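You operate a simulated robot arm through the tools that you are given. There is no shell and no other tool. Be economical: measure what you need, move in short steps, check, and stop when the job is done.

You run a simulated two-armed robot. Do the job below in one go: nothing can be reset, and whatever is moved stays where it is left.

TASK
Pick up the brown bottle from the worktop before the drying rack with one hand, pass it to the other hand and put it on the titration bench top. Set down upright: brown bottle.

The check looks at the end state, three seconds after you hand in, the way a careful person would. Anything else that was tipped, shoved, dropped, spilled or broken makes it a failure.

THE ROBOT
Two 7-joint arms with four-finger grippers on one trunk, on a base that drives. Base frame: it is fixed to the floor where the robot stands at the start and does not move with it; the origin is under the middle of the robot, x ahead of it, y to its left, z up; the surface under the hand at the start is at about z = 85. Readings come in cm, degrees, newtons and seconds.
The left shoulder is at the start at [4, 18.1, 113], the right one opposite. With the tool pointing down near the work surface each hand reaches from about 32 to 84 cm from the robot's upright axis, wherever it stands, measured 20 degrees to its own side. Places, roughly: titration bench top [-100, 90, 80]. Payload 3.67 kg a hand.
Tool frame (each hand has its own): the origin (TCP) lies between the finger pads and is the grasp point; the fingertips stand 2.8 cm ahead of it; z points along the fingers, y is the line along which they close. The gripper opens to 11.2 cm. The gripper's body begins 7.3 cm behind the TCP.
Orientation is that of the tool frame in the base frame, as a unit quaternion [x, y, z, w]. With the fingers straight down and closing along the base's y, the tool's x points along the base's -x, its y along +y and its z along -z.

THE INTERFACE
- The arms move only by the tool send_rows. It takes "left_rows", "right_rows" or both (then of equal length, played together; a hand with none holds still); each is a list of rows, each a list of 7 numbers: the opening in per cent of the stroke, from 0 (shut) to 100 (fully open), then the shift along the tool's x, y, z in units of 100 mm (1.0 is 100 mm), then the turn, a rotation vector about the tool's x, y, z in units of 45 degrees (1.0 is 45 degrees). In form: [[grip, x, y, z, ax, ay, az], ...]. A call has 1 to 12 rows; each row is the pose to reach, as a shift and turn from the pose commanded when the call began, along the tool's axes at that moment. A call with a number of a shift or a turn outside -1 to 1 is refused whole. Rows are played at 5 a second. More than 5 cm and 8.6 degrees between two rows, or a gripper value outside its range, and nothing of the call is played. A pose out of reach is approached as far as the arm can. The call stops where the force on the tool passes 40 N (or 10 N more than at its start, if that is more) or the arm is blocked; 0.2 s more then pass. Each finger halts on what it meets, pressing with about 29 N; the grip force reading is that of the motor and also rises with nothing between the fingers. The clock runs only during rows and for 0.2 s after the last one: add rows that repeat a pose to give the fingers time. It gives the time, the measured TCP pose, the force on the tool (base axes), the opening and the grip force at its end, in the units of the frame above (readings bear some noise), with the torque about the TCP (base axes, N m) and any sound that the robot's microphone picked up.
- Cameras (640 x 400 px; columns grow to the right, rows downward): "scene" is now at [9.6, 5.37, 136.3]; the picture's right is [0.58, -0.81, -0.00], its down [-0.44, -0.31, -0.85] and it looks along [0.69, 0.49, -0.53] (base axes); focal length 214 px, centre (320, 200). "left" rides on the left gripper at [6, 1.8, -10.4] in its tool frame; the picture's right is [-0.29, 0.96, 0.00], its down [-0.80, -0.24, -0.55] and it looks along [-0.53, -0.16, 0.83] (tool axes); focal length 234 px, centre (320, 200). "right" rides on the right gripper at [6, -1.8, -10.4] in its tool frame; the picture's right is [0.29, 0.96, 0.00], its down [-0.80, 0.24, -0.55] and it looks along [-0.53, 0.16, 0.83] (tool axes); focal length 234 px, centre (320, 200). There is no depth. A picture from a camera that has moved, and an enlarged one, comes with that camera's place and axes in the base frame and with its lens.
- camera(camera): a new picture of that camera. It takes no simulated time.
- lift_body(by): slides the trunk up (or, below 0, down) by that many cm; the arms and the scene camera ride with it, the base frame stays. It gives what a move gives, with no picture.
- base_move(legs): drives the robot by 1 to 6 legs, each [ahead, left, turn to the left] in cm, cm and degrees, along the robot's own axes; the way and the turn of a leg run together, so that a leg with both is an arc; at most 150 cm and 180 degrees a leg. The arms and the cameras ride along, it lands a little off, and it stops where it bumps. It gives what a move gives.
- pan_tilt(pan, tilt): turns the head with the scene camera to pan (to the left, within 86 degrees either way) and tilt (down, from -29 to 69), counted from straight ahead of the robot. It gives what a move gives.
- inspect(camera, box): a new picture of the part [left, top, right, bottom] of that camera's present view, enlarged. It takes no simulated time.
- finish_job(): hands the job in; it is judged then, once.

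Work in short steps. Places have to be worked out from the pictures, the camera data and where the tool is seen: move nearer, look again, correct. Check each grasp and each placing, and mend what went wrong. You have 120 turns and 108 pictures in all, those below and enlarged ones among them. Open the grippers and draw the arms clear of the work before you hand the job in, unless the task says otherwise; then end with one line.

The tools are called after "Emit:" as name(argument=value, ...) on one line, values as JSON. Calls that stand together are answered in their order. send_rows: Moves the arms, as the interface text tells. Its arguments: {"type":"object","properties":{"left_rows":{"type":"array","items":{"type":"array","items":{"type":"number"}}},"right_rows":{"type":"array","items":{"type":"array","items":{"type":"number"}}}},"required":[]} The other tools are called the same way: lift_body (by) slides the trunk up or down; base_move (legs) drives the base; pan_tilt (pan, tilt) turns the head that bears the scene camera; camera (camera) takes a picture; inspect (camera, box) takes an enlarged picture of a part of a camera's view; finish_job () hands the job in.

At the start:

```text
clock: 0.0
left_tool_pos: [49.8, 41.42, 118.82]
left_tool_rot: [0.0, 1.0, 0.001, 0.0]
left_wrist_force: [0.1, -0.1, -0.2]
left_ft_torque: [-0.04, 0.0, 0.02]
left_finger_gap: 11.23
left_grasp_force: 0.0
right_tool_pos: [61.34, -7.02, 119.45]
right_tool_rot: [0.001, 1.0, 0.0, 0.0]
right_wrist_force: [-0.1, 0.6, -0.2]
right_ft_torque: [-0.03, 0.02, 0.01]
right_finger_gap: 11.21
right_grasp_force: 0.1
trunk travel left (down, up): [-25.0, 26.4]
robot x, y, heading: [-0.01, -0.08, -0.0]
head pan, tilt: [35.5, 32.3]
```

scene: 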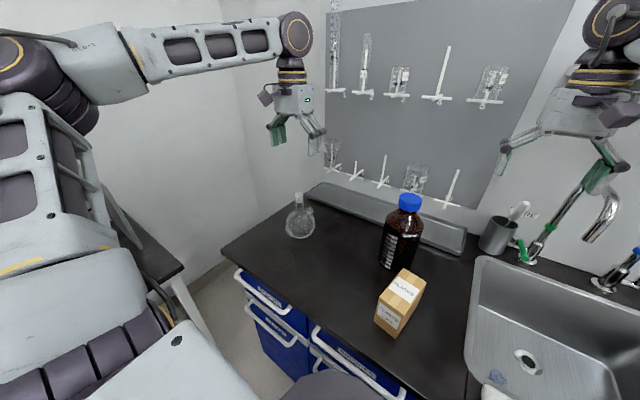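
right: 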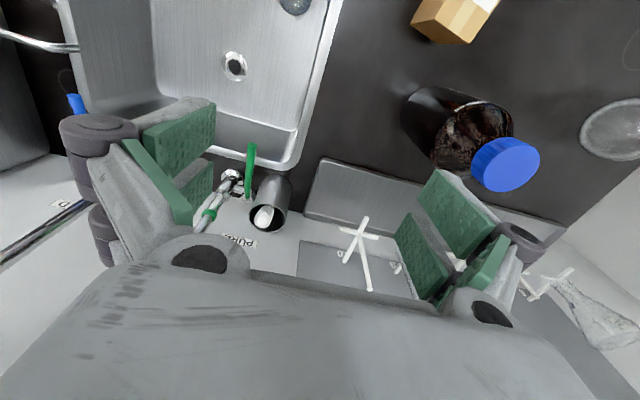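
left: 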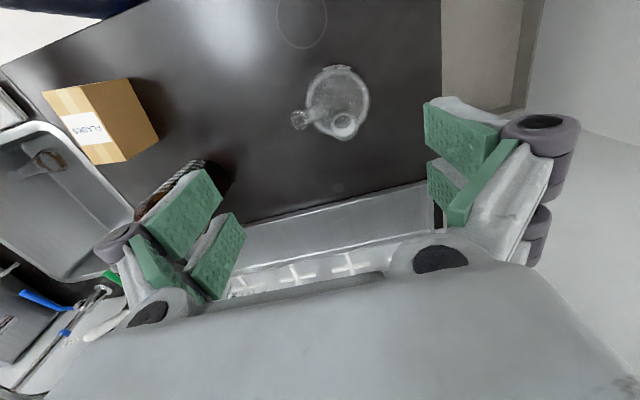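

The bottle seems to stand near [62, 13], about 22 cm tall, with a box close in front of it. I'll zoom in on it for measurement, then look toward the left for the bench.

Emit:
inspect(camera="scene", box=[280, 170, 480, 345])

Emit:
pan_tilt(pan=86, tilt=30)

Emit:
camera(camera="scene")

```text
2.29 times, centred on (380, 258) of scene
camera zoom: at [9.6, 5.37, 136.3], right [0.58, -0.81, 0.0], down [-0.44, -0.31, -0.85], along [0.69, 0.49, -0.53], focal length 490 px, centre (183, 69)
```

zoom: 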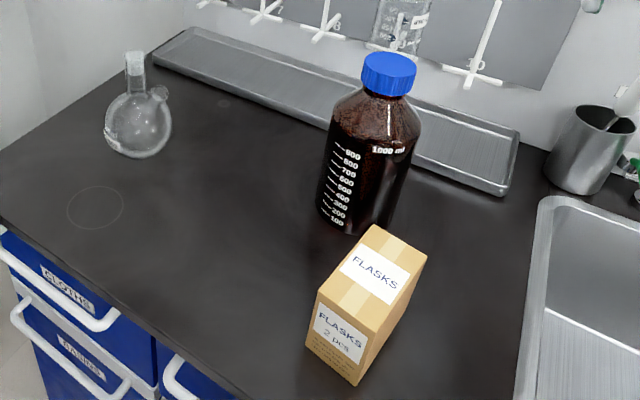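

```text
clock: 1.2
left_tool_pos: [49.93, 41.63, 118.7]
left_tool_rot: [0.0, 1.0, -0.001, 0.0]
left_wrist_force: [0.2, 0.4, 0.0]
left_ft_torque: [0.0, 0.0, -0.02]
left_finger_gap: 11.22
left_grasp_force: 0.1
right_tool_pos: [61.31, -7.0, 119.38]
right_tool_rot: [0.001, 1.0, -0.001, 0.0]
right_wrist_force: [0.0, 1.3, 0.8]
right_ft_torque: [0.01, -0.01, -0.03]
right_finger_gap: 11.21
right_grasp_force: 0.1
trunk travel left (down, up): [-25.0, 26.4]
robot x, y, heading: [0.14, 0.18, 0.0]
head pan, tilt: [85.9, 30.0]
```

```text
103 pictures are left
camera scene: at [2.97, 9.19, 136.66], right [1.0, -0.07, 0.0], down [-0.04, -0.5, -0.87], along [0.06, 0.86, -0.5], focal length 214 px, centre (320, 200)
```

scene: 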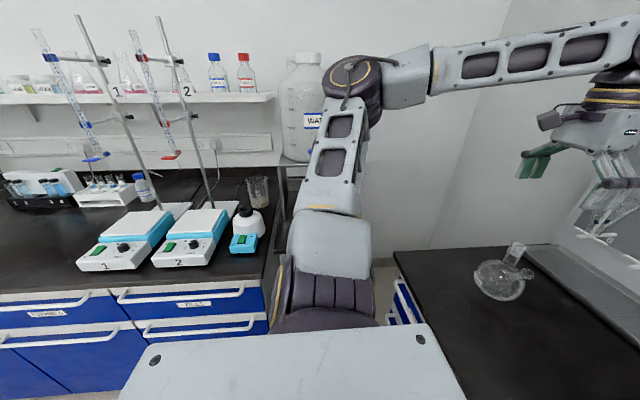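

Cap is estimated around [60, 13.3, 108]; the bench has a clear area around [-105, 83]. I'll pan back and move the right hand over the cap at the current safe height, in two steps.

Emit:
pan_tilt(pan=20, tilt=35)

Emit:
send_rows(right_rows=[[100, 0.03, 0.33, 0, 0, 0, 0], [100, 0.06, 0.66, 0, 0, 0, 0], [100, 0.1, 1.0, 0, 0, 0, 0]])

Emit:
send_rows(right_rows=[[100, 0, 0.33, 0, 0, 0, 0], [100, 0, 0.66, 0, 0, 0, 0], [100, 0, 1.0, 0, 0, 0, 0], [100, 0, 1.0, 0, 0, 0, 0]])

Emit:
camera(camera="right")

Emit:
camera(camera="scene")

```text
clock: 2.6
left_tool_pos: [49.88, 41.58, 118.81]
left_tool_rot: [0.0, 1.0, 0.001, 0.0]
left_wrist_force: [-0.3, -0.1, 0.2]
left_ft_torque: [-0.02, -0.01, 0.01]
left_finger_gap: 11.19
left_grasp_force: 0.0
right_tool_pos: [61.25, -7.01, 119.34]
right_tool_rot: [0.0, 1.0, -0.001, 0.0]
right_wrist_force: [-0.1, 0.6, -0.3]
right_ft_torque: [-0.03, 0.01, 0.0]
right_finger_gap: 11.17
right_grasp_force: 0.1
trunk travel left (down, up): [-25.0, 26.4]
robot x, y, heading: [0.07, 0.54, 0.0]
head pan, tilt: [20.0, 35.0]
```

```text
clock: 3.4
left_tool_pos: [49.83, 41.63, 118.81]
left_tool_rot: [-0.001, 1.0, -0.001, 0.0]
left_wrist_force: [0.4, 0.9, -0.4]
left_ft_torque: [-0.01, 0.03, 0.01]
left_finger_gap: 11.19
left_grasp_force: 0.1
right_tool_pos: [60.37, 3.23, 119.51]
right_tool_rot: [0.001, 1.0, 0.0, 0.0]
right_wrist_force: [-0.3, 0.0, -0.6]
right_ft_torque: [-0.06, 0.03, -0.05]
right_finger_gap: 11.22
right_grasp_force: 0.1
trunk travel left (down, up): [-25.0, 26.4]
robot x, y, heading: [0.08, 0.25, -0.1]
head pan, tilt: [20.0, 35.0]
```

```text
clock: 4.4
left_tool_pos: [49.94, 41.49, 118.84]
left_tool_rot: [0.0, 1.0, 0.0, 0.0]
left_wrist_force: [-0.3, 0.3, 0.4]
left_ft_torque: [0.06, -0.01, 0.0]
left_finger_gap: 11.2
left_grasp_force: 0.0
right_tool_pos: [60.14, 12.96, 119.48]
right_tool_rot: [-0.001, 1.0, 0.001, 0.0]
right_wrist_force: [0.2, -0.6, 0.4]
right_ft_torque: [0.03, -0.02, 0.04]
right_finger_gap: 11.2
right_grasp_force: 0.0
trunk travel left (down, up): [-25.0, 26.4]
robot x, y, heading: [-0.28, -0.07, -0.1]
head pan, tilt: [20.0, 35.0]
```

```text
102 pictures are left
camera right: at [54.29, 11.16, 129.79], right [-0.29, 0.96, 0.0], down [0.8, 0.24, 0.55], along [0.53, 0.16, -0.83], focal length 234 px, centre (320, 200)
```

right: 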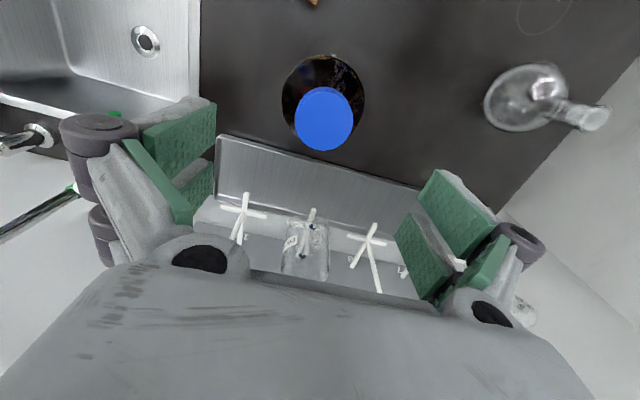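

```text
101 pictures are left
camera scene: at [10.63, 3.09, 135.88], right [0.34, -0.94, 0.0], down [-0.54, -0.2, -0.82], along [0.77, 0.28, -0.57], focal length 214 px, centre (320, 200)
```

scene: 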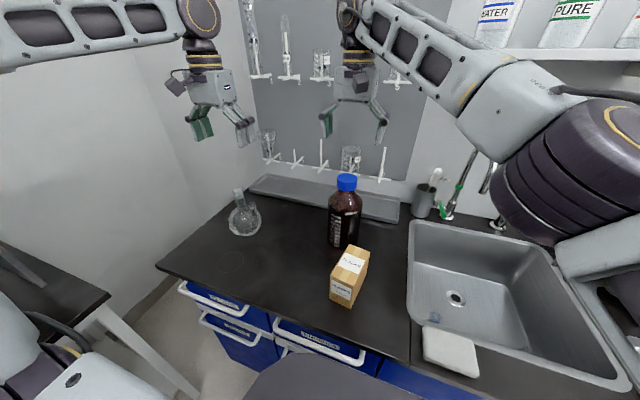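

Both views put the cap top at about [59.5, 13.1, 108.4]. I descend with fingers wide, astride the cap, stopping partway for a look.

Emit:
send_rows(right_rows=[[100, 0.06, 0.01, 0.3, 0, 0, 0], [100, 0.06, 0.01, 0.6, 0, 0, 0], [100, 0.06, 0.01, 0.9, 0, 0, 0], [100, 0.06, 0.01, 0.9, 0, 0, 0]])

Emit:
camera(camera="right")

Emit:
inspect(camera="scene", box=[260, 80, 440, 260])

```text
clock: 5.4
left_tool_pos: [49.91, 41.59, 118.81]
left_tool_rot: [0.0, 1.0, 0.0, 0.0]
left_wrist_force: [-1.0, -0.8, -0.3]
left_ft_torque: [-0.02, -0.01, 0.0]
left_finger_gap: 11.23
left_grasp_force: 0.1
right_tool_pos: [59.63, 12.97, 110.34]
right_tool_rot: [0.0, 1.0, 0.0, 0.0]
right_wrist_force: [-0.3, -0.6, 0.0]
right_ft_torque: [-0.03, 0.0, 0.0]
right_finger_gap: 11.2
right_grasp_force: 0.1
trunk travel left (down, up): [-25.0, 26.4]
robot x, y, heading: [0.24, -0.11, -0.4]
head pan, tilt: [20.0, 35.0]
```

```text
100 pictures are left
camera right: at [53.64, 11.23, 120.69], right [-0.29, 0.96, 0.0], down [0.8, 0.24, 0.55], along [0.53, 0.16, -0.83], focal length 234 px, centre (320, 200)
```

right: 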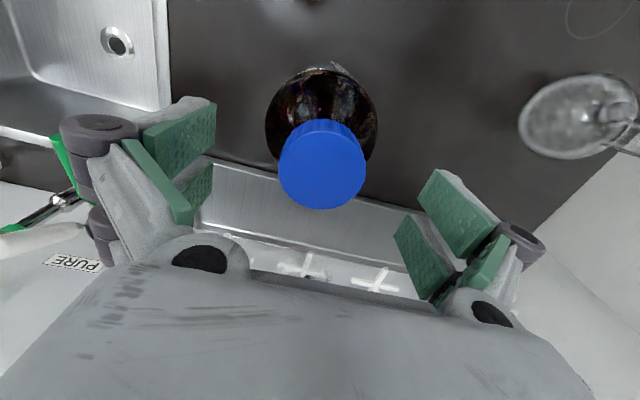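

```text
2.22 times, centred on (350, 170) of scene
camera zoom: at [10.56, 3.19, 135.88], right [0.34, -0.94, 0.0], down [-0.54, -0.2, -0.82], along [0.77, 0.28, -0.57], focal length 477 px, centre (253, 267)
```

zoom: 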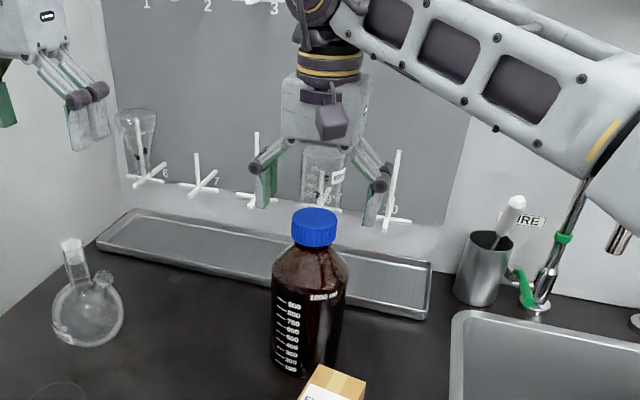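

Alignment is good (cap ≈ [59.3, 13.0], 5 cm wide). I'll lower 3.6 cm more and close on the cap.

Emit:
send_rows(right_rows=[[100, 0.03, 0, 0.18, 0, 0, 0], [100, 0.03, 0, 0.36, 0, 0, 0], [100, 0.03, 0, 0.36, 0, 0, 0], [60, 0.03, 0, 0.36, 0, 0, 0], [30, 0.03, 0, 0.36, 0, 0, 0], [20, 0.03, 0, 0.36, 0, 0, 0], [20, 0.03, 0, 0.36, 0, 0, 0], [10, 0.03, 0, 0.36, 0, 0, 0], [0, 0.03, 0, 0.36, 0, 0, 0], [0, 0.03, 0, 0.36, 0, 0, 0]])

Emit:
inspect(camera="scene", box=[260, 80, 440, 260])

Emit:
camera(camera="right")

```text
clock: 7.6
left_tool_pos: [49.85, 41.63, 118.73]
left_tool_rot: [0.0, 1.0, 0.0, 0.0]
left_wrist_force: [0.1, -0.5, 0.1]
left_ft_torque: [-0.01, 0.01, -0.01]
left_finger_gap: 11.19
left_grasp_force: 0.0
right_tool_pos: [59.32, 13.07, 106.79]
right_tool_rot: [-0.001, 1.0, 0.001, 0.0]
right_wrist_force: [-0.2, 2.1, 3.8]
right_ft_torque: [0.05, -0.15, 0.03]
right_finger_gap: 5.14
right_grasp_force: 29.1
trunk travel left (down, up): [-25.0, 26.4]
robot x, y, heading: [0.32, -0.03, 0.1]
head pan, tilt: [20.0, 35.0]
```

```text
2.22 times, centred on (350, 170) of scene
camera zoom: at [10.58, 3.22, 135.88], right [0.34, -0.94, 0.0], down [-0.54, -0.2, -0.82], along [0.77, 0.28, -0.57], focal length 477 px, centre (253, 267)
```

zoom: 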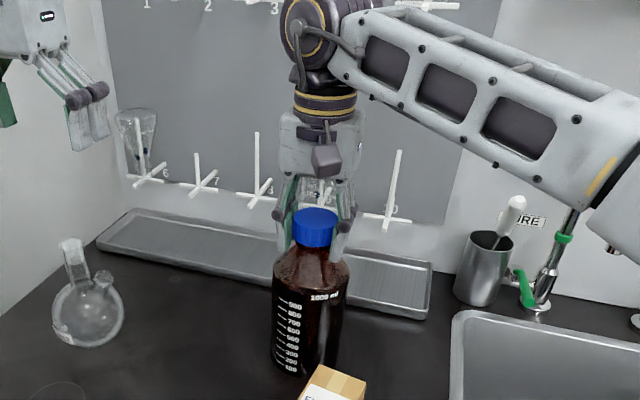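

```text
97 pictures are left
camera right: at [53.27, 11.32, 117.14], right [-0.29, 0.96, 0.0], down [0.8, 0.24, 0.55], along [0.53, 0.16, -0.83], focal length 234 px, centre (320, 200)
```

right: 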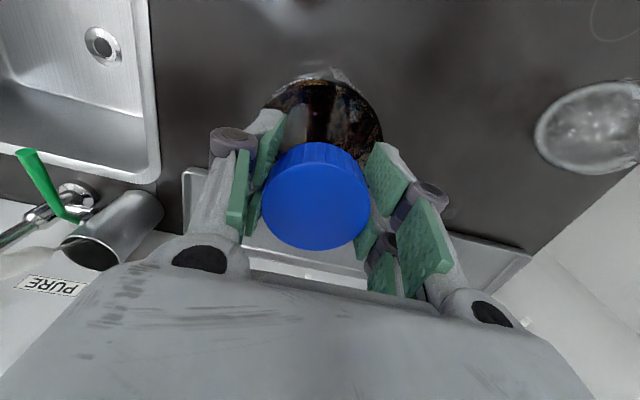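

Grip on the cap is firm (gap 5.14 cm, 29 N). I'll lift gently and watch the force.

Emit:
send_rows(right_rows=[[0, 0, 0, -0.1, 0, 0, 0], [0, 0, 0, -0.25, 0, 0, 0], [0, 0, 0, -0.4, 0, 0, 0], [0, 0, 0, -0.4, 0, 0, 0]])

Emit:
camera(camera="scene")

Emit:
camera(camera="right")

```text
clock: 8.6
left_tool_pos: [49.84, 41.54, 118.78]
left_tool_rot: [0.001, 1.0, 0.0, 0.0]
left_wrist_force: [-0.5, 0.2, -0.5]
left_ft_torque: [0.0, -0.01, -0.02]
left_finger_gap: 11.19
left_grasp_force: 0.0
right_tool_pos: [59.29, 13.09, 110.82]
right_tool_rot: [0.0, 1.0, 0.0, 0.0]
right_wrist_force: [0.7, -0.3, -5.1]
right_ft_torque: [-0.02, 0.06, 0.02]
right_finger_gap: 5.12
right_grasp_force: 29.3
trunk travel left (down, up): [-25.0, 26.4]
robot x, y, heading: [-0.37, -0.1, 0.2]
head pan, tilt: [20.0, 35.0]
```

```text
96 pictures are left
camera scene: at [10.65, 3.2, 135.87], right [0.34, -0.94, 0.0], down [-0.54, -0.2, -0.82], along [0.77, 0.28, -0.57], focal length 214 px, centre (320, 200)
```

scene: 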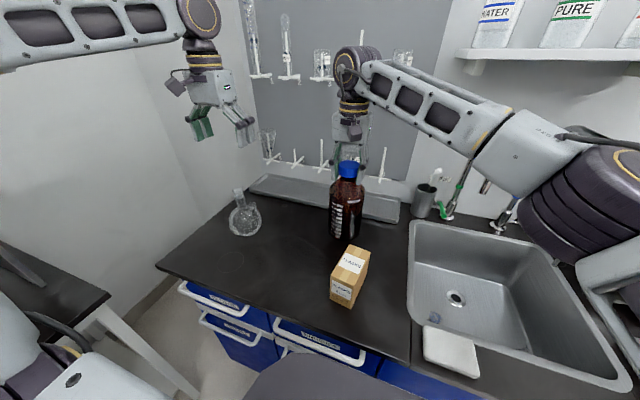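

```text
95 pictures are left
camera right: at [53.35, 11.26, 121.08], right [-0.29, 0.96, 0.0], down [0.8, 0.24, 0.55], along [0.53, 0.16, -0.83], focal length 234 px, centre (320, 200)
```

right: 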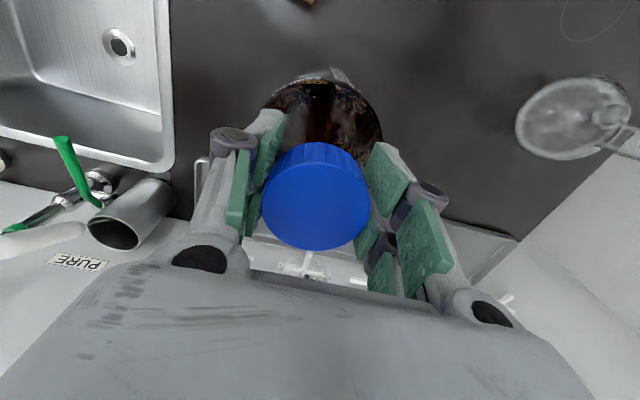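

The bottle hangs free (about 0.5 kg) and upright. Next I raise it 12 cm more in total while yawing the left hand 45° in preparation for a horizontal side grasp.

Emit:
send_rows(right_rows=[[0, 0, 0, -0.15, 0, 0, 0], [0, 0, 0, -0.3, 0, 0, 0], [0, 0, 0, -0.5, 0, 0, 0], [0, 0, 0, -0.7, 0, 0, 0], [0, 0, 0, -0.85, 0, 0, 0], [0, 0, 0, -1.0, 0, 0, 0]], left_rows=[[100, 0, 0, 0, 0, 0, 0.17], [100, 0, 0, 0, 0, 0, 0.34], [100, 0, 0, 0, 0, 0, 0.51], [100, 0, 0, 0, 0, 0, 0.68], [100, 0, 0, 0, 0, 0, 0.85], [100, 0, 0, 0, 0, 0, 1.0]])

Emit:
send_rows(left_rows=[[100, 0, 0, 0, 0, -0.17, 0], [100, 0, 0, 0, 0, -0.34, 0], [100, 0, 0, 0, 0, -0.51, 0], [100, 0, 0, 0, 0, -0.68, 0], [100, 0, 0, 0, 0, -0.85, 0], [100, 0, 0, 0, 0, -1.0, 0]])

Emit:
camera(camera="scene")

```text
clock: 10.0
left_tool_pos: [49.76, 41.66, 118.78]
left_tool_rot: [0.384, 0.923, 0.0, 0.0]
left_wrist_force: [0.4, 0.3, 0.5]
left_ft_torque: [-0.02, -0.03, -0.01]
left_finger_gap: 11.21
left_grasp_force: 0.1
right_tool_pos: [59.3, 13.05, 120.85]
right_tool_rot: [0.0, 1.0, 0.0, 0.0]
right_wrist_force: [0.1, 0.1, -5.2]
right_ft_torque: [-0.02, 0.09, -0.01]
right_finger_gap: 5.1
right_grasp_force: 29.0
trunk travel left (down, up): [-25.0, 26.4]
robot x, y, heading: [-0.13, 0.22, -0.2]
head pan, tilt: [20.0, 35.0]
```

```text
clock: 11.4
left_tool_pos: [49.82, 41.7, 118.74]
left_tool_rot: [0.354, 0.853, -0.147, 0.354]
left_wrist_force: [-0.6, -0.1, -0.9]
left_ft_torque: [-0.04, 0.0, -0.04]
left_finger_gap: 11.21
left_grasp_force: 0.1
right_tool_pos: [59.47, 13.32, 120.8]
right_tool_rot: [-0.001, 1.0, -0.001, -0.001]
right_wrist_force: [0.7, -0.3, -5.2]
right_ft_torque: [0.02, 0.02, 0.01]
right_finger_gap: 5.12
right_grasp_force: 28.7
trunk travel left (down, up): [-25.0, 26.4]
robot x, y, heading: [0.13, 0.0, -0.0]
head pan, tilt: [20.0, 35.0]
```

```text
94 pictures are left
camera scene: at [10.67, 3.3, 135.87], right [0.34, -0.94, 0.0], down [-0.54, -0.2, -0.82], along [0.77, 0.28, -0.57], focal length 214 px, centre (320, 200)
```

scene: 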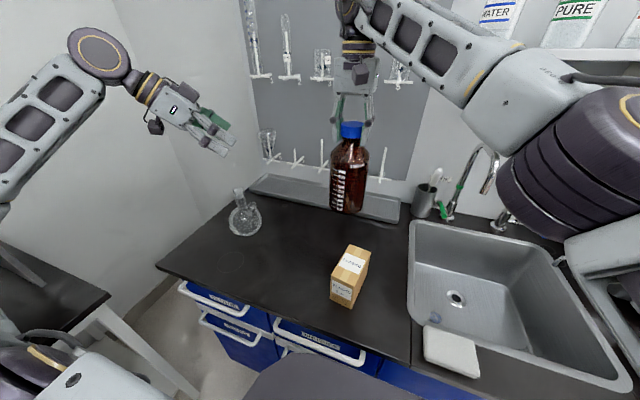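

Working well; finishing the left hand's pitch to horizontal.

Emit:
send_rows(left_rows=[[100, 0, 0, 0, 0, -0.17, 0], [100, 0, 0, 0, 0, -0.34, 0], [100, 0, 0, 0, 0, -0.51, 0], [100, 0, 0, 0, 0, -0.68, 0], [100, 0, 0, 0, 0, -0.85, 0], [100, 0, 0, 0, 0, -1.0, 0], [100, 0, 0, 0, 0, -1.0, 0]])

Emit:
camera(camera="scene")

Emit:
camera(camera="left")

```text
clock: 13.0
left_tool_pos: [49.77, 41.6, 118.8]
left_tool_rot: [0.271, 0.654, -0.27, 0.653]
left_wrist_force: [-0.7, 0.5, -1.0]
left_ft_torque: [-0.02, 0.0, -0.01]
left_finger_gap: 11.2
left_grasp_force: 0.1
right_tool_pos: [59.34, 13.05, 120.9]
right_tool_rot: [-0.001, 1.0, 0.0, 0.0]
right_wrist_force: [0.3, -0.4, -5.3]
right_ft_torque: [-0.01, 0.04, 0.0]
right_finger_gap: 5.11
right_grasp_force: 29.4
trunk travel left (down, up): [-25.0, 26.4]
robot x, y, heading: [0.17, 0.24, -0.1]
head pan, tilt: [20.0, 35.0]
```

```text
93 pictures are left
camera scene: at [10.62, 3.21, 135.88], right [0.34, -0.94, 0.0], down [-0.54, -0.2, -0.82], along [0.77, 0.28, -0.57], focal length 214 px, centre (320, 200)
```

scene: 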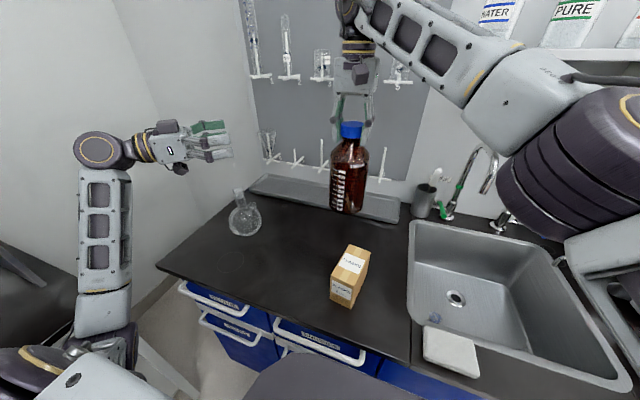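

```text
92 pictures are left
camera left: at [43.68, 50.29, 112.83], right [0.68, 0.68, 0.29], down [-0.56, 0.22, 0.8], along [0.48, -0.7, 0.53], focal length 234 px, centre (320, 200)
```

left: 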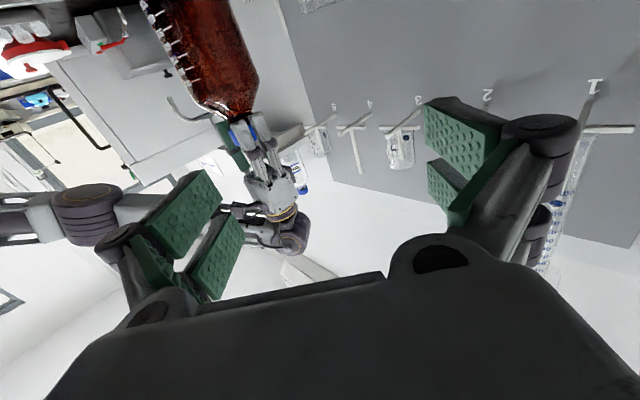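

Left tool is horizontal as planned. The bottle axis is about [58.9, 13.2]; moving the left hand to a standoff 13 cm short of it at z = 110.

Emit:
send_rows(left_rows=[[100, 0.18, -0.2, 0.14, 0, 0, 0], [100, 0.36, -0.4, 0.28, 0, 0, 0], [100, 0.54, -0.6, 0.42, 0, 0, 0], [100, 0.72, -0.8, 0.56, 0, 0, 0], [100, 0.88, -1.0, 0.7, 0, 0, 0]])

Emit:
send_rows(left_rows=[[100, 0, -0.18, 0.2, 0, 0, 0], [100, 0, -0.365, 0.4, 0, 0, 0], [100, 0, -0.365, 0.65, 0, 0, 0], [100, 0, -0.365, 0.65, 0, 0, 0]])

Emit:
camera(camera="scene")

Emit:
camera(camera="left")

Emit:
camera(camera="right")

```text
clock: 14.2
left_tool_pos: [47.87, 29.81, 109.89]
left_tool_rot: [0.27, 0.654, -0.27, 0.654]
left_wrist_force: [0.3, 0.5, 0.0]
left_ft_torque: [0.02, -0.02, 0.04]
left_finger_gap: 11.19
left_grasp_force: 0.0
right_tool_pos: [59.38, 13.16, 120.89]
right_tool_rot: [-0.001, 1.0, 0.0, 0.0]
right_wrist_force: [0.2, 0.5, -6.0]
right_ft_torque: [0.0, 0.04, -0.02]
right_finger_gap: 5.13
right_grasp_force: 28.8
trunk travel left (down, up): [-25.0, 26.4]
robot x, y, heading: [-0.05, -0.26, 0.0]
head pan, tilt: [20.0, 35.0]
```

```text
clock: 15.2
left_tool_pos: [49.73, 22.4, 110.11]
left_tool_rot: [0.27, 0.654, -0.27, 0.654]
left_wrist_force: [-0.6, 0.0, 0.0]
left_ft_torque: [0.02, -0.02, -0.02]
left_finger_gap: 11.19
left_grasp_force: 0.1
right_tool_pos: [59.48, 13.12, 120.85]
right_tool_rot: [0.0, 1.0, -0.001, 0.0]
right_wrist_force: [-0.3, -0.5, -4.7]
right_ft_torque: [0.02, 0.03, -0.01]
right_finger_gap: 5.12
right_grasp_force: 28.9
trunk travel left (down, up): [-25.0, 26.4]
robot x, y, heading: [-0.09, -0.16, 0.2]
head pan, tilt: [20.0, 35.0]
```

```text
91 pictures are left
camera scene: at [10.58, 3.2, 135.88], right [0.34, -0.94, 0.0], down [-0.54, -0.2, -0.82], along [0.77, 0.28, -0.57], focal length 214 px, centre (320, 200)
```

scene: 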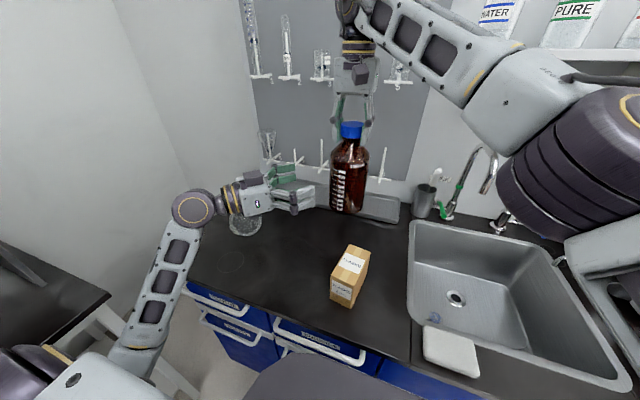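

```text
90 pictures are left
camera left: at [43.64, 31.08, 104.1], right [0.68, 0.68, 0.29], down [-0.56, 0.22, 0.8], along [0.48, -0.7, 0.53], focal length 234 px, centre (320, 200)
```

left: 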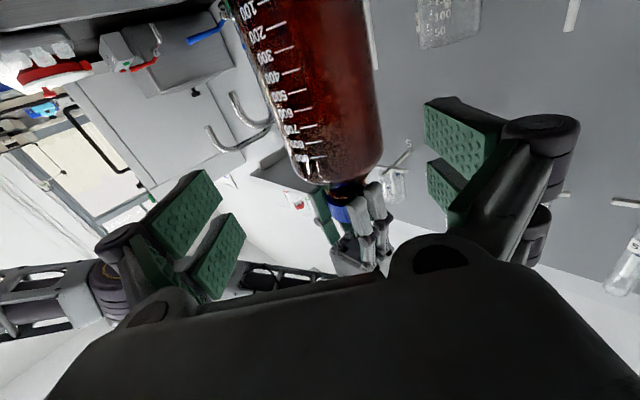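

```text
89 pictures are left
camera right: at [53.36, 11.31, 131.2], right [-0.29, 0.96, 0.0], down [0.8, 0.24, 0.55], along [0.53, 0.16, -0.83], focal length 234 px, centre (320, 200)
```

right: 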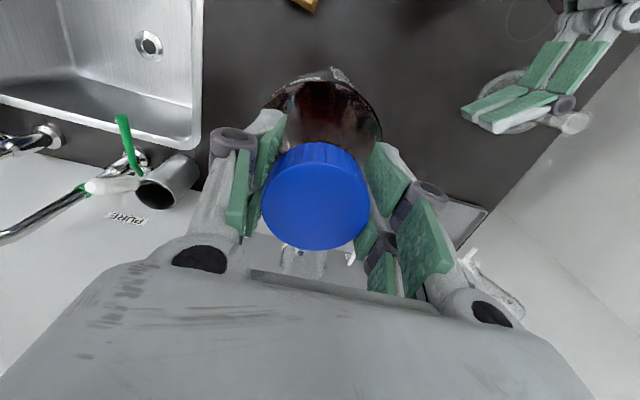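

I need the lateral alignment to within about 0.4 cm (the body is ~10 cm, opening 11.2), so I'll enlarge the left view of the bottle to measure its edges.

Emit:
inspect(camera="left", box=[220, 0, 420, 125])

Emit:
inspect(camera="scene", box=[250, 100, 410, 230])

```text
3.20 times, centred on (320, 62) of left
camera zoom: at [43.64, 31.08, 104.1], right [0.68, 0.68, 0.29], down [-0.56, 0.22, 0.8], along [0.48, -0.7, 0.53], focal length 749 px, centre (320, 640)
```

zoom: 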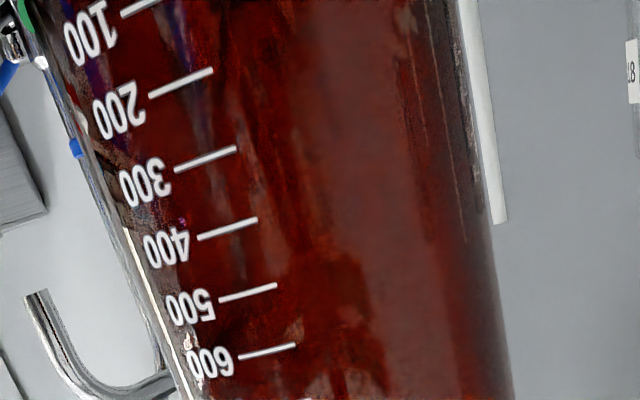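

```text
3.08 times, centred on (330, 165) of scene
camera zoom: at [10.58, 3.2, 135.88], right [0.34, -0.94, 0.0], down [-0.54, -0.2, -0.82], along [0.77, 0.28, -0.57], focal length 660 px, centre (289, 308)
```

zoom: 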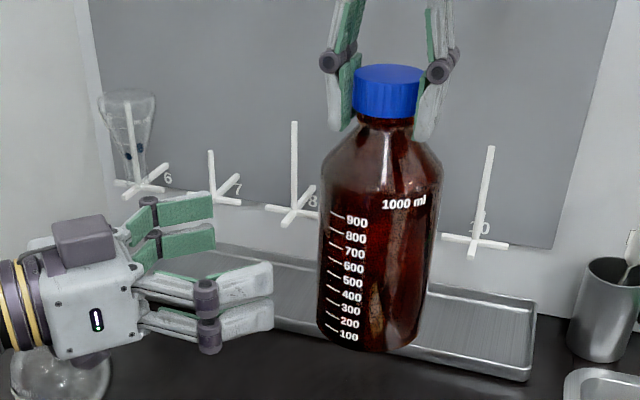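

Left view puts the bottle axis about +0.5 cm along the left tool's y from the current line. I shift by that and advance 5 cm, so the tips end just short of the widest part, then look again.

Emit:
send_rows(left_rows=[[100, 0, 0.05, 0.2, 0, 0, 0], [100, 0, 0.05, 0.4, 0, 0, 0], [100, 0, 0.05, 0.5, 0, 0, 0], [100, 0, 0.05, 0.5, 0, 0, 0]])

Emit:
camera(camera="left")

Emit:
inspect(camera="scene", box=[250, 100, 410, 230])

Emit:
camera(camera="right")

```text
clock: 16.2
left_tool_pos: [53.68, 19.15, 110.13]
left_tool_rot: [0.27, 0.653, -0.271, 0.653]
left_wrist_force: [0.8, -0.5, 0.3]
left_ft_torque: [0.03, -0.04, -0.01]
left_finger_gap: 11.22
left_grasp_force: 0.1
right_tool_pos: [59.42, 13.06, 120.88]
right_tool_rot: [0.0, 1.0, -0.001, 0.0]
right_wrist_force: [-0.1, 0.6, -5.0]
right_ft_torque: [0.01, 0.04, -0.02]
right_finger_gap: 5.12
right_grasp_force: 28.7
trunk travel left (down, up): [-25.0, 26.4]
robot x, y, heading: [-0.12, -0.02, -0.2]
head pan, tilt: [20.0, 35.0]
```

```text
86 pictures are left
camera left: at [47.57, 27.9, 104.11], right [0.68, 0.68, 0.29], down [-0.56, 0.22, 0.8], along [0.48, -0.7, 0.53], focal length 234 px, centre (320, 200)
```

left: 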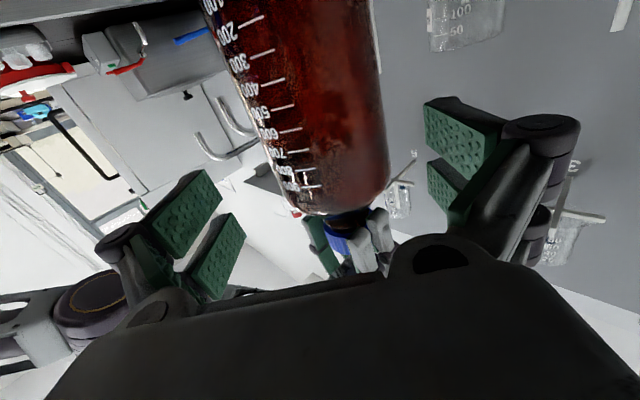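

```text
3.08 times, centred on (330, 165) of scene
camera zoom: at [10.63, 3.2, 135.87], right [0.34, -0.94, 0.0], down [-0.54, -0.2, -0.82], along [0.77, 0.28, -0.57], focal length 660 px, centre (289, 308)
```

zoom: 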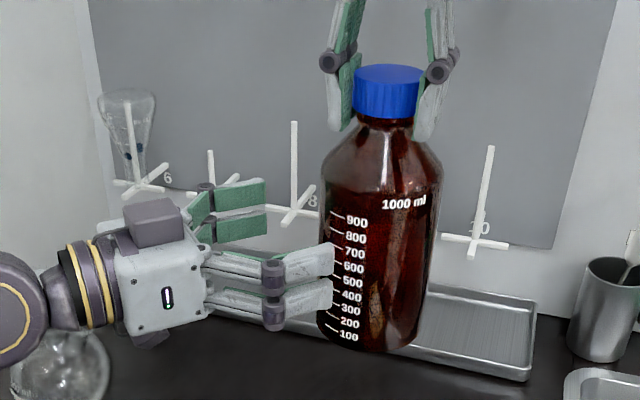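

```text
84 pictures are left
camera right: at [53.41, 11.31, 131.18], right [-0.29, 0.96, 0.0], down [0.8, 0.24, 0.55], along [0.53, 0.16, -0.83], focal length 234 px, centre (320, 200)
```

right: 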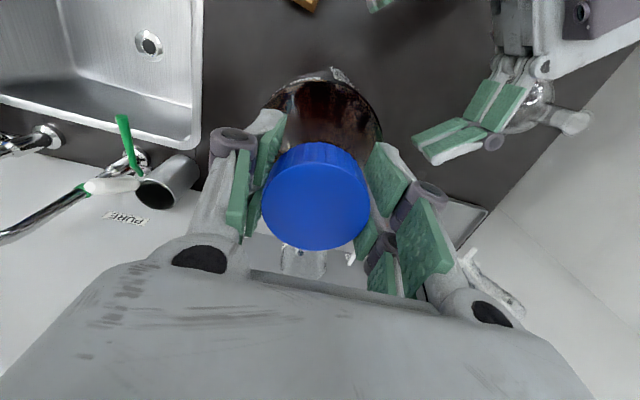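

Another +0.3 cm of lateral correction is indicated. I apply it and advance slowly about 8.3 cm so the pads straddle the body; contact would stop the call.

Emit:
send_rows(left_rows=[[100, 0, 0.03, 0.0, 0, 0, 0], [100, 0, 0.03, 0.15, 0, 0, 0], [100, 0, 0.03, 0.3, 0, 0, 0], [100, 0, 0.03, 0.4, 0, 0, 0], [100, 0, 0.03, 0.4, 0, 0, 0]])

Emit:
camera(camera="left")

Emit:
inspect(camera="scene", box=[250, 100, 410, 230])

```text
clock: 17.4
left_tool_pos: [56.85, 16.61, 109.96]
left_tool_rot: [0.271, 0.653, -0.271, 0.654]
left_wrist_force: [0.2, 0.1, 0.1]
left_ft_torque: [0.03, 0.0, 0.0]
left_finger_gap: 11.2
left_grasp_force: 0.1
right_tool_pos: [59.34, 13.12, 120.82]
right_tool_rot: [0.0, 1.0, 0.0, 0.0]
right_wrist_force: [-0.9, -0.5, -5.7]
right_ft_torque: [-0.02, -0.01, 0.01]
right_finger_gap: 5.09
right_grasp_force: 28.7
trunk travel left (down, up): [-25.0, 26.4]
robot x, y, heading: [-0.03, 0.05, -0.1]
head pan, tilt: [20.0, 35.0]
```

```text
83 pictures are left
camera left: at [50.64, 25.35, 104.0], right [0.68, 0.68, 0.29], down [-0.56, 0.22, 0.8], along [0.48, -0.7, 0.53], focal length 234 px, centre (320, 200)
```

left: 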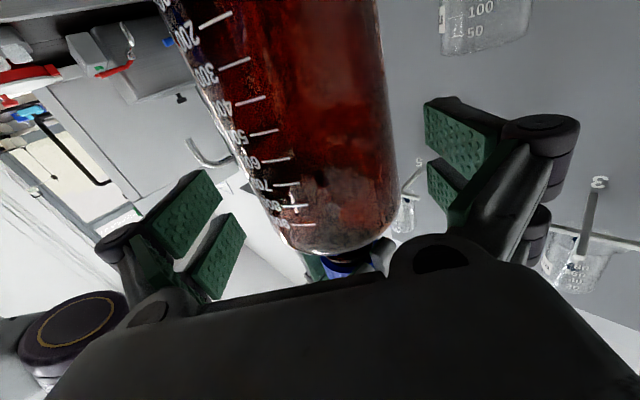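

```text
3.08 times, centred on (330, 165) of scene
camera zoom: at [10.63, 3.21, 135.87], right [0.34, -0.94, 0.0], down [-0.54, -0.2, -0.82], along [0.77, 0.28, -0.57], focal length 660 px, centre (289, 308)
```

zoom: 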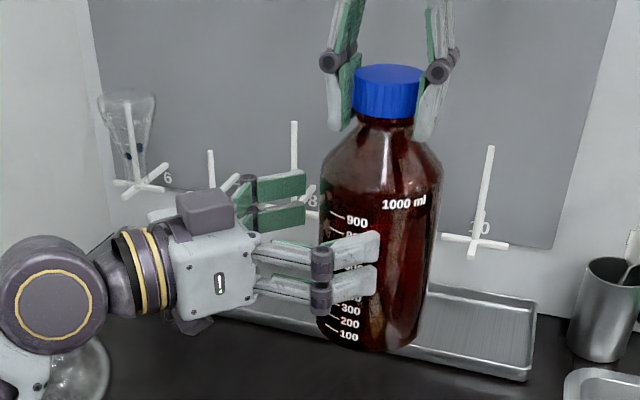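

Alignment now reads within 0.1 cm and there's no contact. Advancing the last 4.5 cm.

Emit:
send_rows(left_rows=[[100, 0, 0, 0.15, 0, 0, 0], [100, 0, 0, 0.3, 0, 0, 0], [100, 0, 0, 0.45, 0, 0, 0], [100, 0, 0, 0.45, 0, 0, 0]])

Emit:
inspect(camera="scene", box=[250, 100, 410, 230])

Emit:
camera(camera="left")

```text
clock: 18.4
left_tool_pos: [60.08, 13.36, 109.96]
left_tool_rot: [0.27, 0.654, -0.27, 0.654]
left_wrist_force: [0.0, 0.8, 0.0]
left_ft_torque: [-0.01, 0.0, 0.03]
left_finger_gap: 11.21
left_grasp_force: 0.1
right_tool_pos: [59.46, 13.24, 120.74]
right_tool_rot: [-0.001, 1.0, -0.001, 0.0]
right_wrist_force: [-0.6, 0.0, -5.8]
right_ft_torque: [0.0, 0.02, 0.01]
right_finger_gap: 5.1
right_grasp_force: 28.9
trunk travel left (down, up): [-25.0, 26.4]
robot x, y, heading: [-0.12, 0.07, -0.0]
head pan, tilt: [20.0, 35.0]
```

```text
3.08 times, centred on (330, 165) of scene
camera zoom: at [10.62, 3.22, 135.87], right [0.34, -0.94, 0.0], down [-0.54, -0.2, -0.82], along [0.77, 0.28, -0.57], focal length 660 px, centre (289, 308)
```

zoom: 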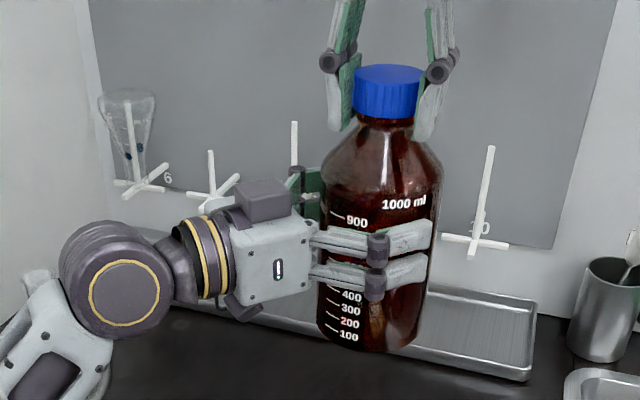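

```text
80 pictures are left
camera left: at [53.89, 22.09, 103.98], right [0.68, 0.68, 0.29], down [-0.56, 0.22, 0.8], along [0.48, -0.7, 0.53], focal length 234 px, centre (320, 200)
```

left: 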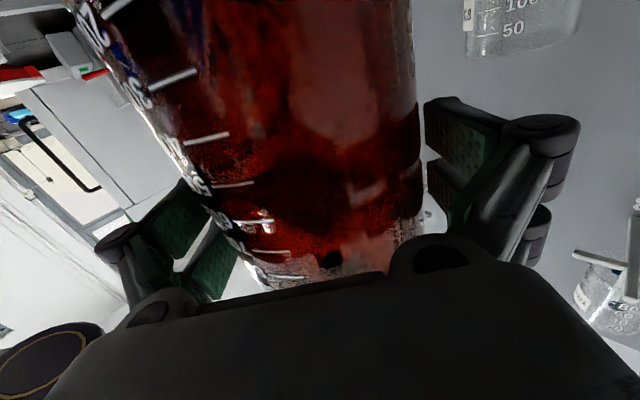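

The pads now straddle the body without contact. I close the left hand gradually.

Emit:
send_rows(left_rows=[[94, 0, 0, 0, 0, 0, 0], [91, 0, 0, 0, 0, 0, 0], [89, 0, 0, 0, 0, 0, 0], [87, 0, 0, 0, 0, 0, 0], [85, 0, 0, 0, 0, 0, 0], [82, 0, 0, 0, 0, 0, 0], [78, 0, 0, 0, 0, 0, 0], [70, 0, 0, 0, 0, 0, 0], [60, 0, 0, 0, 0, 0, 0], [60, 0, 0, 0, 0, 0, 0]])

Emit:
inspect(camera="scene", box=[250, 100, 410, 230])

```text
clock: 20.6
left_tool_pos: [60.05, 13.35, 110.02]
left_tool_rot: [0.27, 0.654, -0.27, 0.654]
left_wrist_force: [-14.4, -5.3, -0.2]
left_ft_torque: [0.62, -0.94, -0.11]
left_finger_gap: 9.95
left_grasp_force: 29.2
right_tool_pos: [59.47, 13.07, 120.82]
right_tool_rot: [-0.001, 1.0, 0.0, 0.0]
right_wrist_force: [12.8, 6.0, -3.7]
right_ft_torque: [-0.02, -0.51, 0.1]
right_finger_gap: 5.13
right_grasp_force: 29.4
trunk travel left (down, up): [-25.0, 26.4]
robot x, y, heading: [-0.24, -0.13, -0.0]
head pan, tilt: [20.0, 35.0]
```

```text
3.08 times, centred on (330, 165) of scene
camera zoom: at [10.65, 3.2, 135.87], right [0.34, -0.94, 0.0], down [-0.54, -0.2, -0.82], along [0.77, 0.28, -0.57], focal length 660 px, centre (289, 308)
```

zoom: 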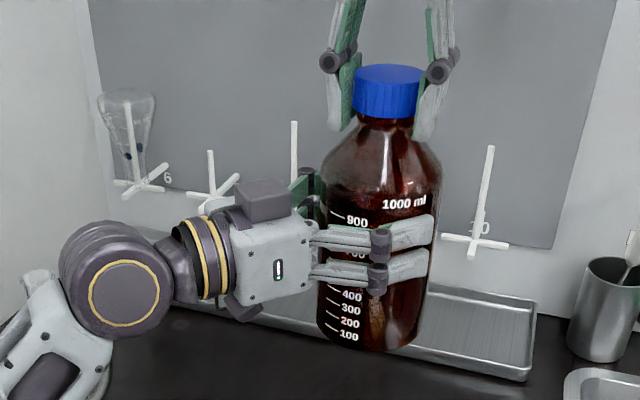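

Both hands hold it; a 14 N sideways load shows the left hand is pulling the bottle ~0.4 cm along +y of its tool. I relieve that by shifting the left hand back a little.

Emit:
send_rows(left_rows=[[60, 0, -0.02, 0, 0, 0, 0], [60, 0, -0.04, 0, 0, 0, 0], [60, 0, -0.04, 0, 0, 0, 0]])

```text
clock: 21.4
left_tool_pos: [59.76, 13.3, 109.83]
left_tool_rot: [0.268, 0.655, -0.269, 0.654]
left_wrist_force: [15.9, 9.0, 0.4]
left_ft_torque: [-0.71, 0.81, 0.07]
left_finger_gap: 9.94
left_grasp_force: 28.7
right_tool_pos: [59.28, 13.16, 120.77]
right_tool_rot: [-0.001, 1.0, 0.0, -0.002]
right_wrist_force: [-14.8, -8.7, -5.2]
right_ft_torque: [-0.25, 0.88, -0.08]
right_finger_gap: 5.12
right_grasp_force: 28.7
trunk travel left (down, up): [-25.0, 26.4]
robot x, y, heading: [0.1, -0.23, 0.3]
head pan, tilt: [20.0, 35.0]
```

Overshot symmetrically; half of that correction is right, so I go back 0.2 cm.

Emit:
send_rows(left_rows=[[60, 0, 0.02, 0, 0, 0, 0], [60, 0, 0.02, 0, 0, 0, 0]])

```text
clock: 22.0
left_tool_pos: [59.83, 13.26, 109.82]
left_tool_rot: [0.27, 0.654, -0.27, 0.653]
left_wrist_force: [16.8, 9.2, -0.7]
left_ft_torque: [-0.7, 0.98, 0.09]
left_finger_gap: 9.9
left_grasp_force: 28.8
right_tool_pos: [59.4, 13.14, 120.91]
right_tool_rot: [0.0, 1.0, 0.001, -0.001]
right_wrist_force: [-17.1, -9.9, -3.2]
right_ft_torque: [-0.2, 0.84, -0.1]
right_finger_gap: 5.12
right_grasp_force: 29.1
trunk travel left (down, up): [-25.0, 26.4]
robot x, y, heading: [-0.51, -0.07, -0.1]
head pan, tilt: [20.0, 35.0]
```

Little change (stiction in the fingers); one more 0.2 cm step.

Emit:
send_rows(left_rows=[[60, 0, 0.01, 0, 0, 0, 0], [60, 0, 0.02, 0, 0, 0, 0], [60, 0, 0.02, 0, 0, 0, 0]])

```text
clock: 22.8
left_tool_pos: [59.86, 13.34, 109.94]
left_tool_rot: [0.271, 0.654, -0.271, 0.652]
left_wrist_force: [6.1, -0.4, -1.0]
left_ft_torque: [0.13, 0.16, 0.05]
left_finger_gap: 9.93
left_grasp_force: 29.3
right_tool_pos: [59.48, 13.15, 120.97]
right_tool_rot: [0.0, 1.0, 0.001, 0.0]
right_wrist_force: [-5.0, 0.7, 0.6]
right_ft_torque: [-0.12, 0.41, -0.05]
right_finger_gap: 5.09
right_grasp_force: 29.0
trunk travel left (down, up): [-25.0, 26.4]
robot x, y, heading: [0.06, 0.33, 0.1]
head pan, tilt: [20.0, 35.0]
```

Loads are small now. Left holds at 29 N, so I open the right hand and lift it straight off the cap.

Emit:
send_rows(right_rows=[[50, 0, 0, 0, 0, 0, 0], [65, 0, 0, 0, 0, 0, 0], [80, 0, 0, 0, 0, 0, 0], [80, 0, 0, 0, 0, 0, 0], [80, 0, 0, -0.2, 0, 0, 0], [80, 0, 0, -0.5, 0, 0, 0], [80, 0, 0, -0.8, 0, 0, 0], [80, 0, 0, -1.0, 0, 0, 0]])

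Emit:
camera(camera="scene")

Emit:
camera(camera="right")

```text
clock: 24.6
left_tool_pos: [59.82, 13.63, 110.05]
left_tool_rot: [0.27, 0.653, -0.271, 0.654]
left_wrist_force: [0.3, 0.5, -5.6]
left_ft_torque: [0.04, 0.03, 0.0]
left_finger_gap: 9.92
left_grasp_force: 28.7
right_tool_pos: [58.29, 10.62, 128.47]
right_tool_rot: [0.001, 1.0, 0.0, 0.0]
right_wrist_force: [-0.7, 0.7, 0.2]
right_ft_torque: [-0.04, 0.01, -0.02]
right_finger_gap: 8.93
right_grasp_force: 0.1
right hand out of reach, approached as far as the arm can: row 6, 7, 8
trunk travel left (down, up): [-25.0, 26.4]
robot x, y, heading: [0.44, 0.15, 0.1]
head pan, tilt: [20.0, 35.0]
```

```text
78 pictures are left
camera scene: at [10.54, 3.37, 135.88], right [0.34, -0.94, 0.0], down [-0.54, -0.2, -0.82], along [0.77, 0.28, -0.57], focal length 214 px, centre (320, 200)
```

scene: 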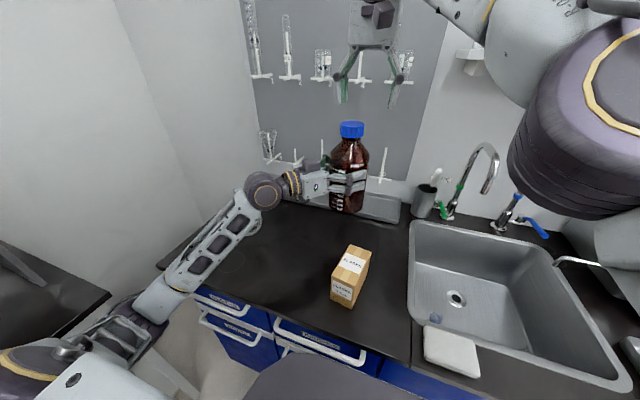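

```text
77 pictures are left
camera right: at [52.29, 8.79, 138.8], right [-0.29, 0.96, 0.0], down [0.8, 0.24, 0.55], along [0.53, 0.16, -0.83], focal length 234 px, centre (320, 200)
```

right: 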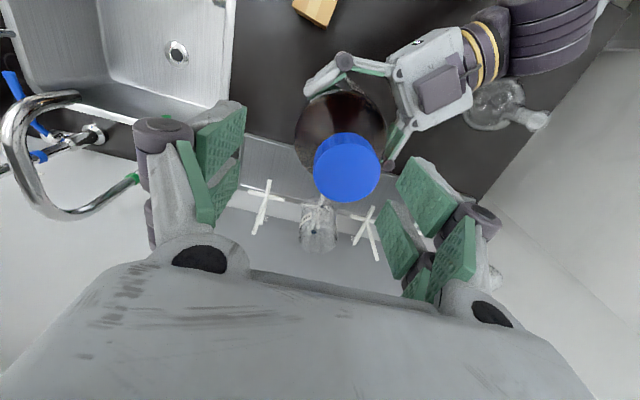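

Handover succeeded: the left hand carries the bottle upright (−5.6 N). I clear the right hand to its own side and then look around for the drive.

Emit:
send_rows(right_rows=[[80, 0.1, -0.3, 0, 0, 0, 0], [80, 0.3, -0.6, 0, 0, 0, 0], [80, 0.5, -0.95, 0, 0, 0, 0]])

Emit:
send_rows(right_rows=[[80, 0.3, -0.3, 0, 0, 0, 0], [80, 0.6, -0.6, 0.1, 0, 0, 0], [80, 0.9, -0.9, 0.3, 0, 0, 0]])

Emit:
pan_tilt(pan=-60, tilt=35)

Emit:
camera(camera="scene")

Emit:
pan_tilt(pan=86, tilt=40)

Emit:
camera(camera="scene")

```text
clock: 25.4
left_tool_pos: [59.98, 13.26, 109.92]
left_tool_rot: [0.271, 0.653, -0.271, 0.653]
left_wrist_force: [-0.6, -1.1, -5.1]
left_ft_torque: [0.0, 0.02, 0.02]
left_finger_gap: 9.95
left_grasp_force: 29.1
right_tool_pos: [53.23, 0.92, 128.29]
right_tool_rot: [0.001, 1.0, 0.001, -0.001]
right_wrist_force: [-0.4, -0.3, 0.4]
right_ft_torque: [0.02, -0.02, 0.02]
right_finger_gap: 8.97
right_grasp_force: 0.0
trunk travel left (down, up): [-25.0, 26.4]
robot x, y, heading: [0.01, -0.04, 0.0]
head pan, tilt: [20.0, 35.0]
```

```text
clock: 26.2
left_tool_pos: [59.93, 13.19, 109.97]
left_tool_rot: [0.27, 0.654, -0.269, 0.653]
left_wrist_force: [-0.1, -0.4, -6.2]
left_ft_torque: [0.02, -0.02, 0.0]
left_finger_gap: 9.96
left_grasp_force: 29.4
right_tool_pos: [44.41, -7.88, 125.27]
right_tool_rot: [0.0, 1.0, 0.001, 0.0]
right_wrist_force: [-0.6, 0.4, 0.2]
right_ft_torque: [0.06, 0.0, -0.03]
right_finger_gap: 8.96
right_grasp_force: 0.0
trunk travel left (down, up): [-25.0, 26.4]
robot x, y, heading: [0.12, -0.23, -0.2]
head pan, tilt: [20.0, 35.0]
```

```text
clock: 27.7
left_tool_pos: [59.89, 13.46, 109.98]
left_tool_rot: [0.27, 0.654, -0.27, 0.653]
left_wrist_force: [0.3, -0.1, -5.5]
left_ft_torque: [-0.01, 0.02, 0.0]
left_finger_gap: 9.92
left_grasp_force: 28.8
right_tool_pos: [44.5, -7.73, 125.21]
right_tool_rot: [0.0, 1.0, 0.0, 0.0]
right_wrist_force: [0.1, 0.0, 0.5]
right_ft_torque: [-0.01, -0.02, -0.01]
right_finger_gap: 8.93
right_grasp_force: 0.1
trunk travel left (down, up): [-25.0, 26.4]
robot x, y, heading: [0.18, 0.03, -0.0]
head pan, tilt: [-60.0, 35.0]
```

```text
76 pictures are left
camera scene: at [6.78, -7.45, 135.88], right [-0.87, -0.5, 0.0], down [-0.29, 0.5, -0.82], along [0.41, -0.71, -0.57], focal length 214 px, centre (320, 200)
```

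scene: 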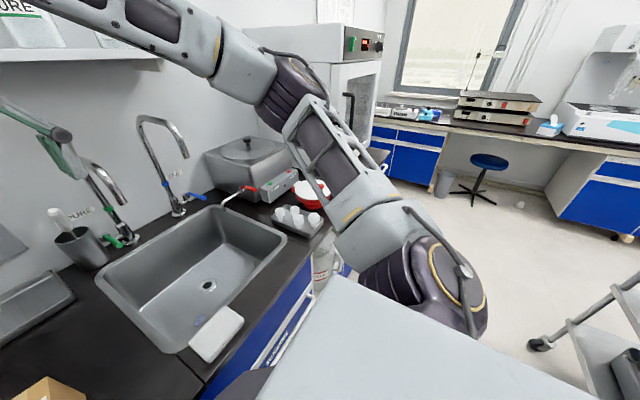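

```text
clock: 30.0
left_tool_pos: [59.92, 13.35, 109.88]
left_tool_rot: [0.27, 0.654, -0.27, 0.654]
left_wrist_force: [0.4, 1.2, -5.3]
left_ft_torque: [0.0, 0.05, 0.0]
left_finger_gap: 9.93
left_grasp_force: 29.0
right_tool_pos: [44.57, -7.74, 125.15]
right_tool_rot: [0.0, 1.0, 0.0, 0.001]
right_wrist_force: [0.4, -0.3, 0.5]
right_ft_torque: [-0.03, 0.02, -0.04]
right_finger_gap: 8.95
right_grasp_force: 0.2
trunk travel left (down, up): [-25.0, 26.4]
robot x, y, heading: [-0.03, -0.12, 0.2]
head pan, tilt: [85.9, 40.0]
```

```text
75 pictures are left
camera scene: at [2.98, 8.66, 135.12], right [1.0, -0.07, 0.0], down [-0.05, -0.64, -0.77], along [0.05, 0.76, -0.64], focal length 214 px, centre (320, 200)
```

scene: 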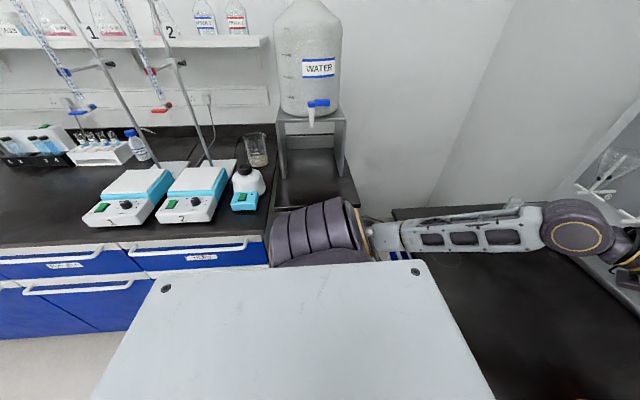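

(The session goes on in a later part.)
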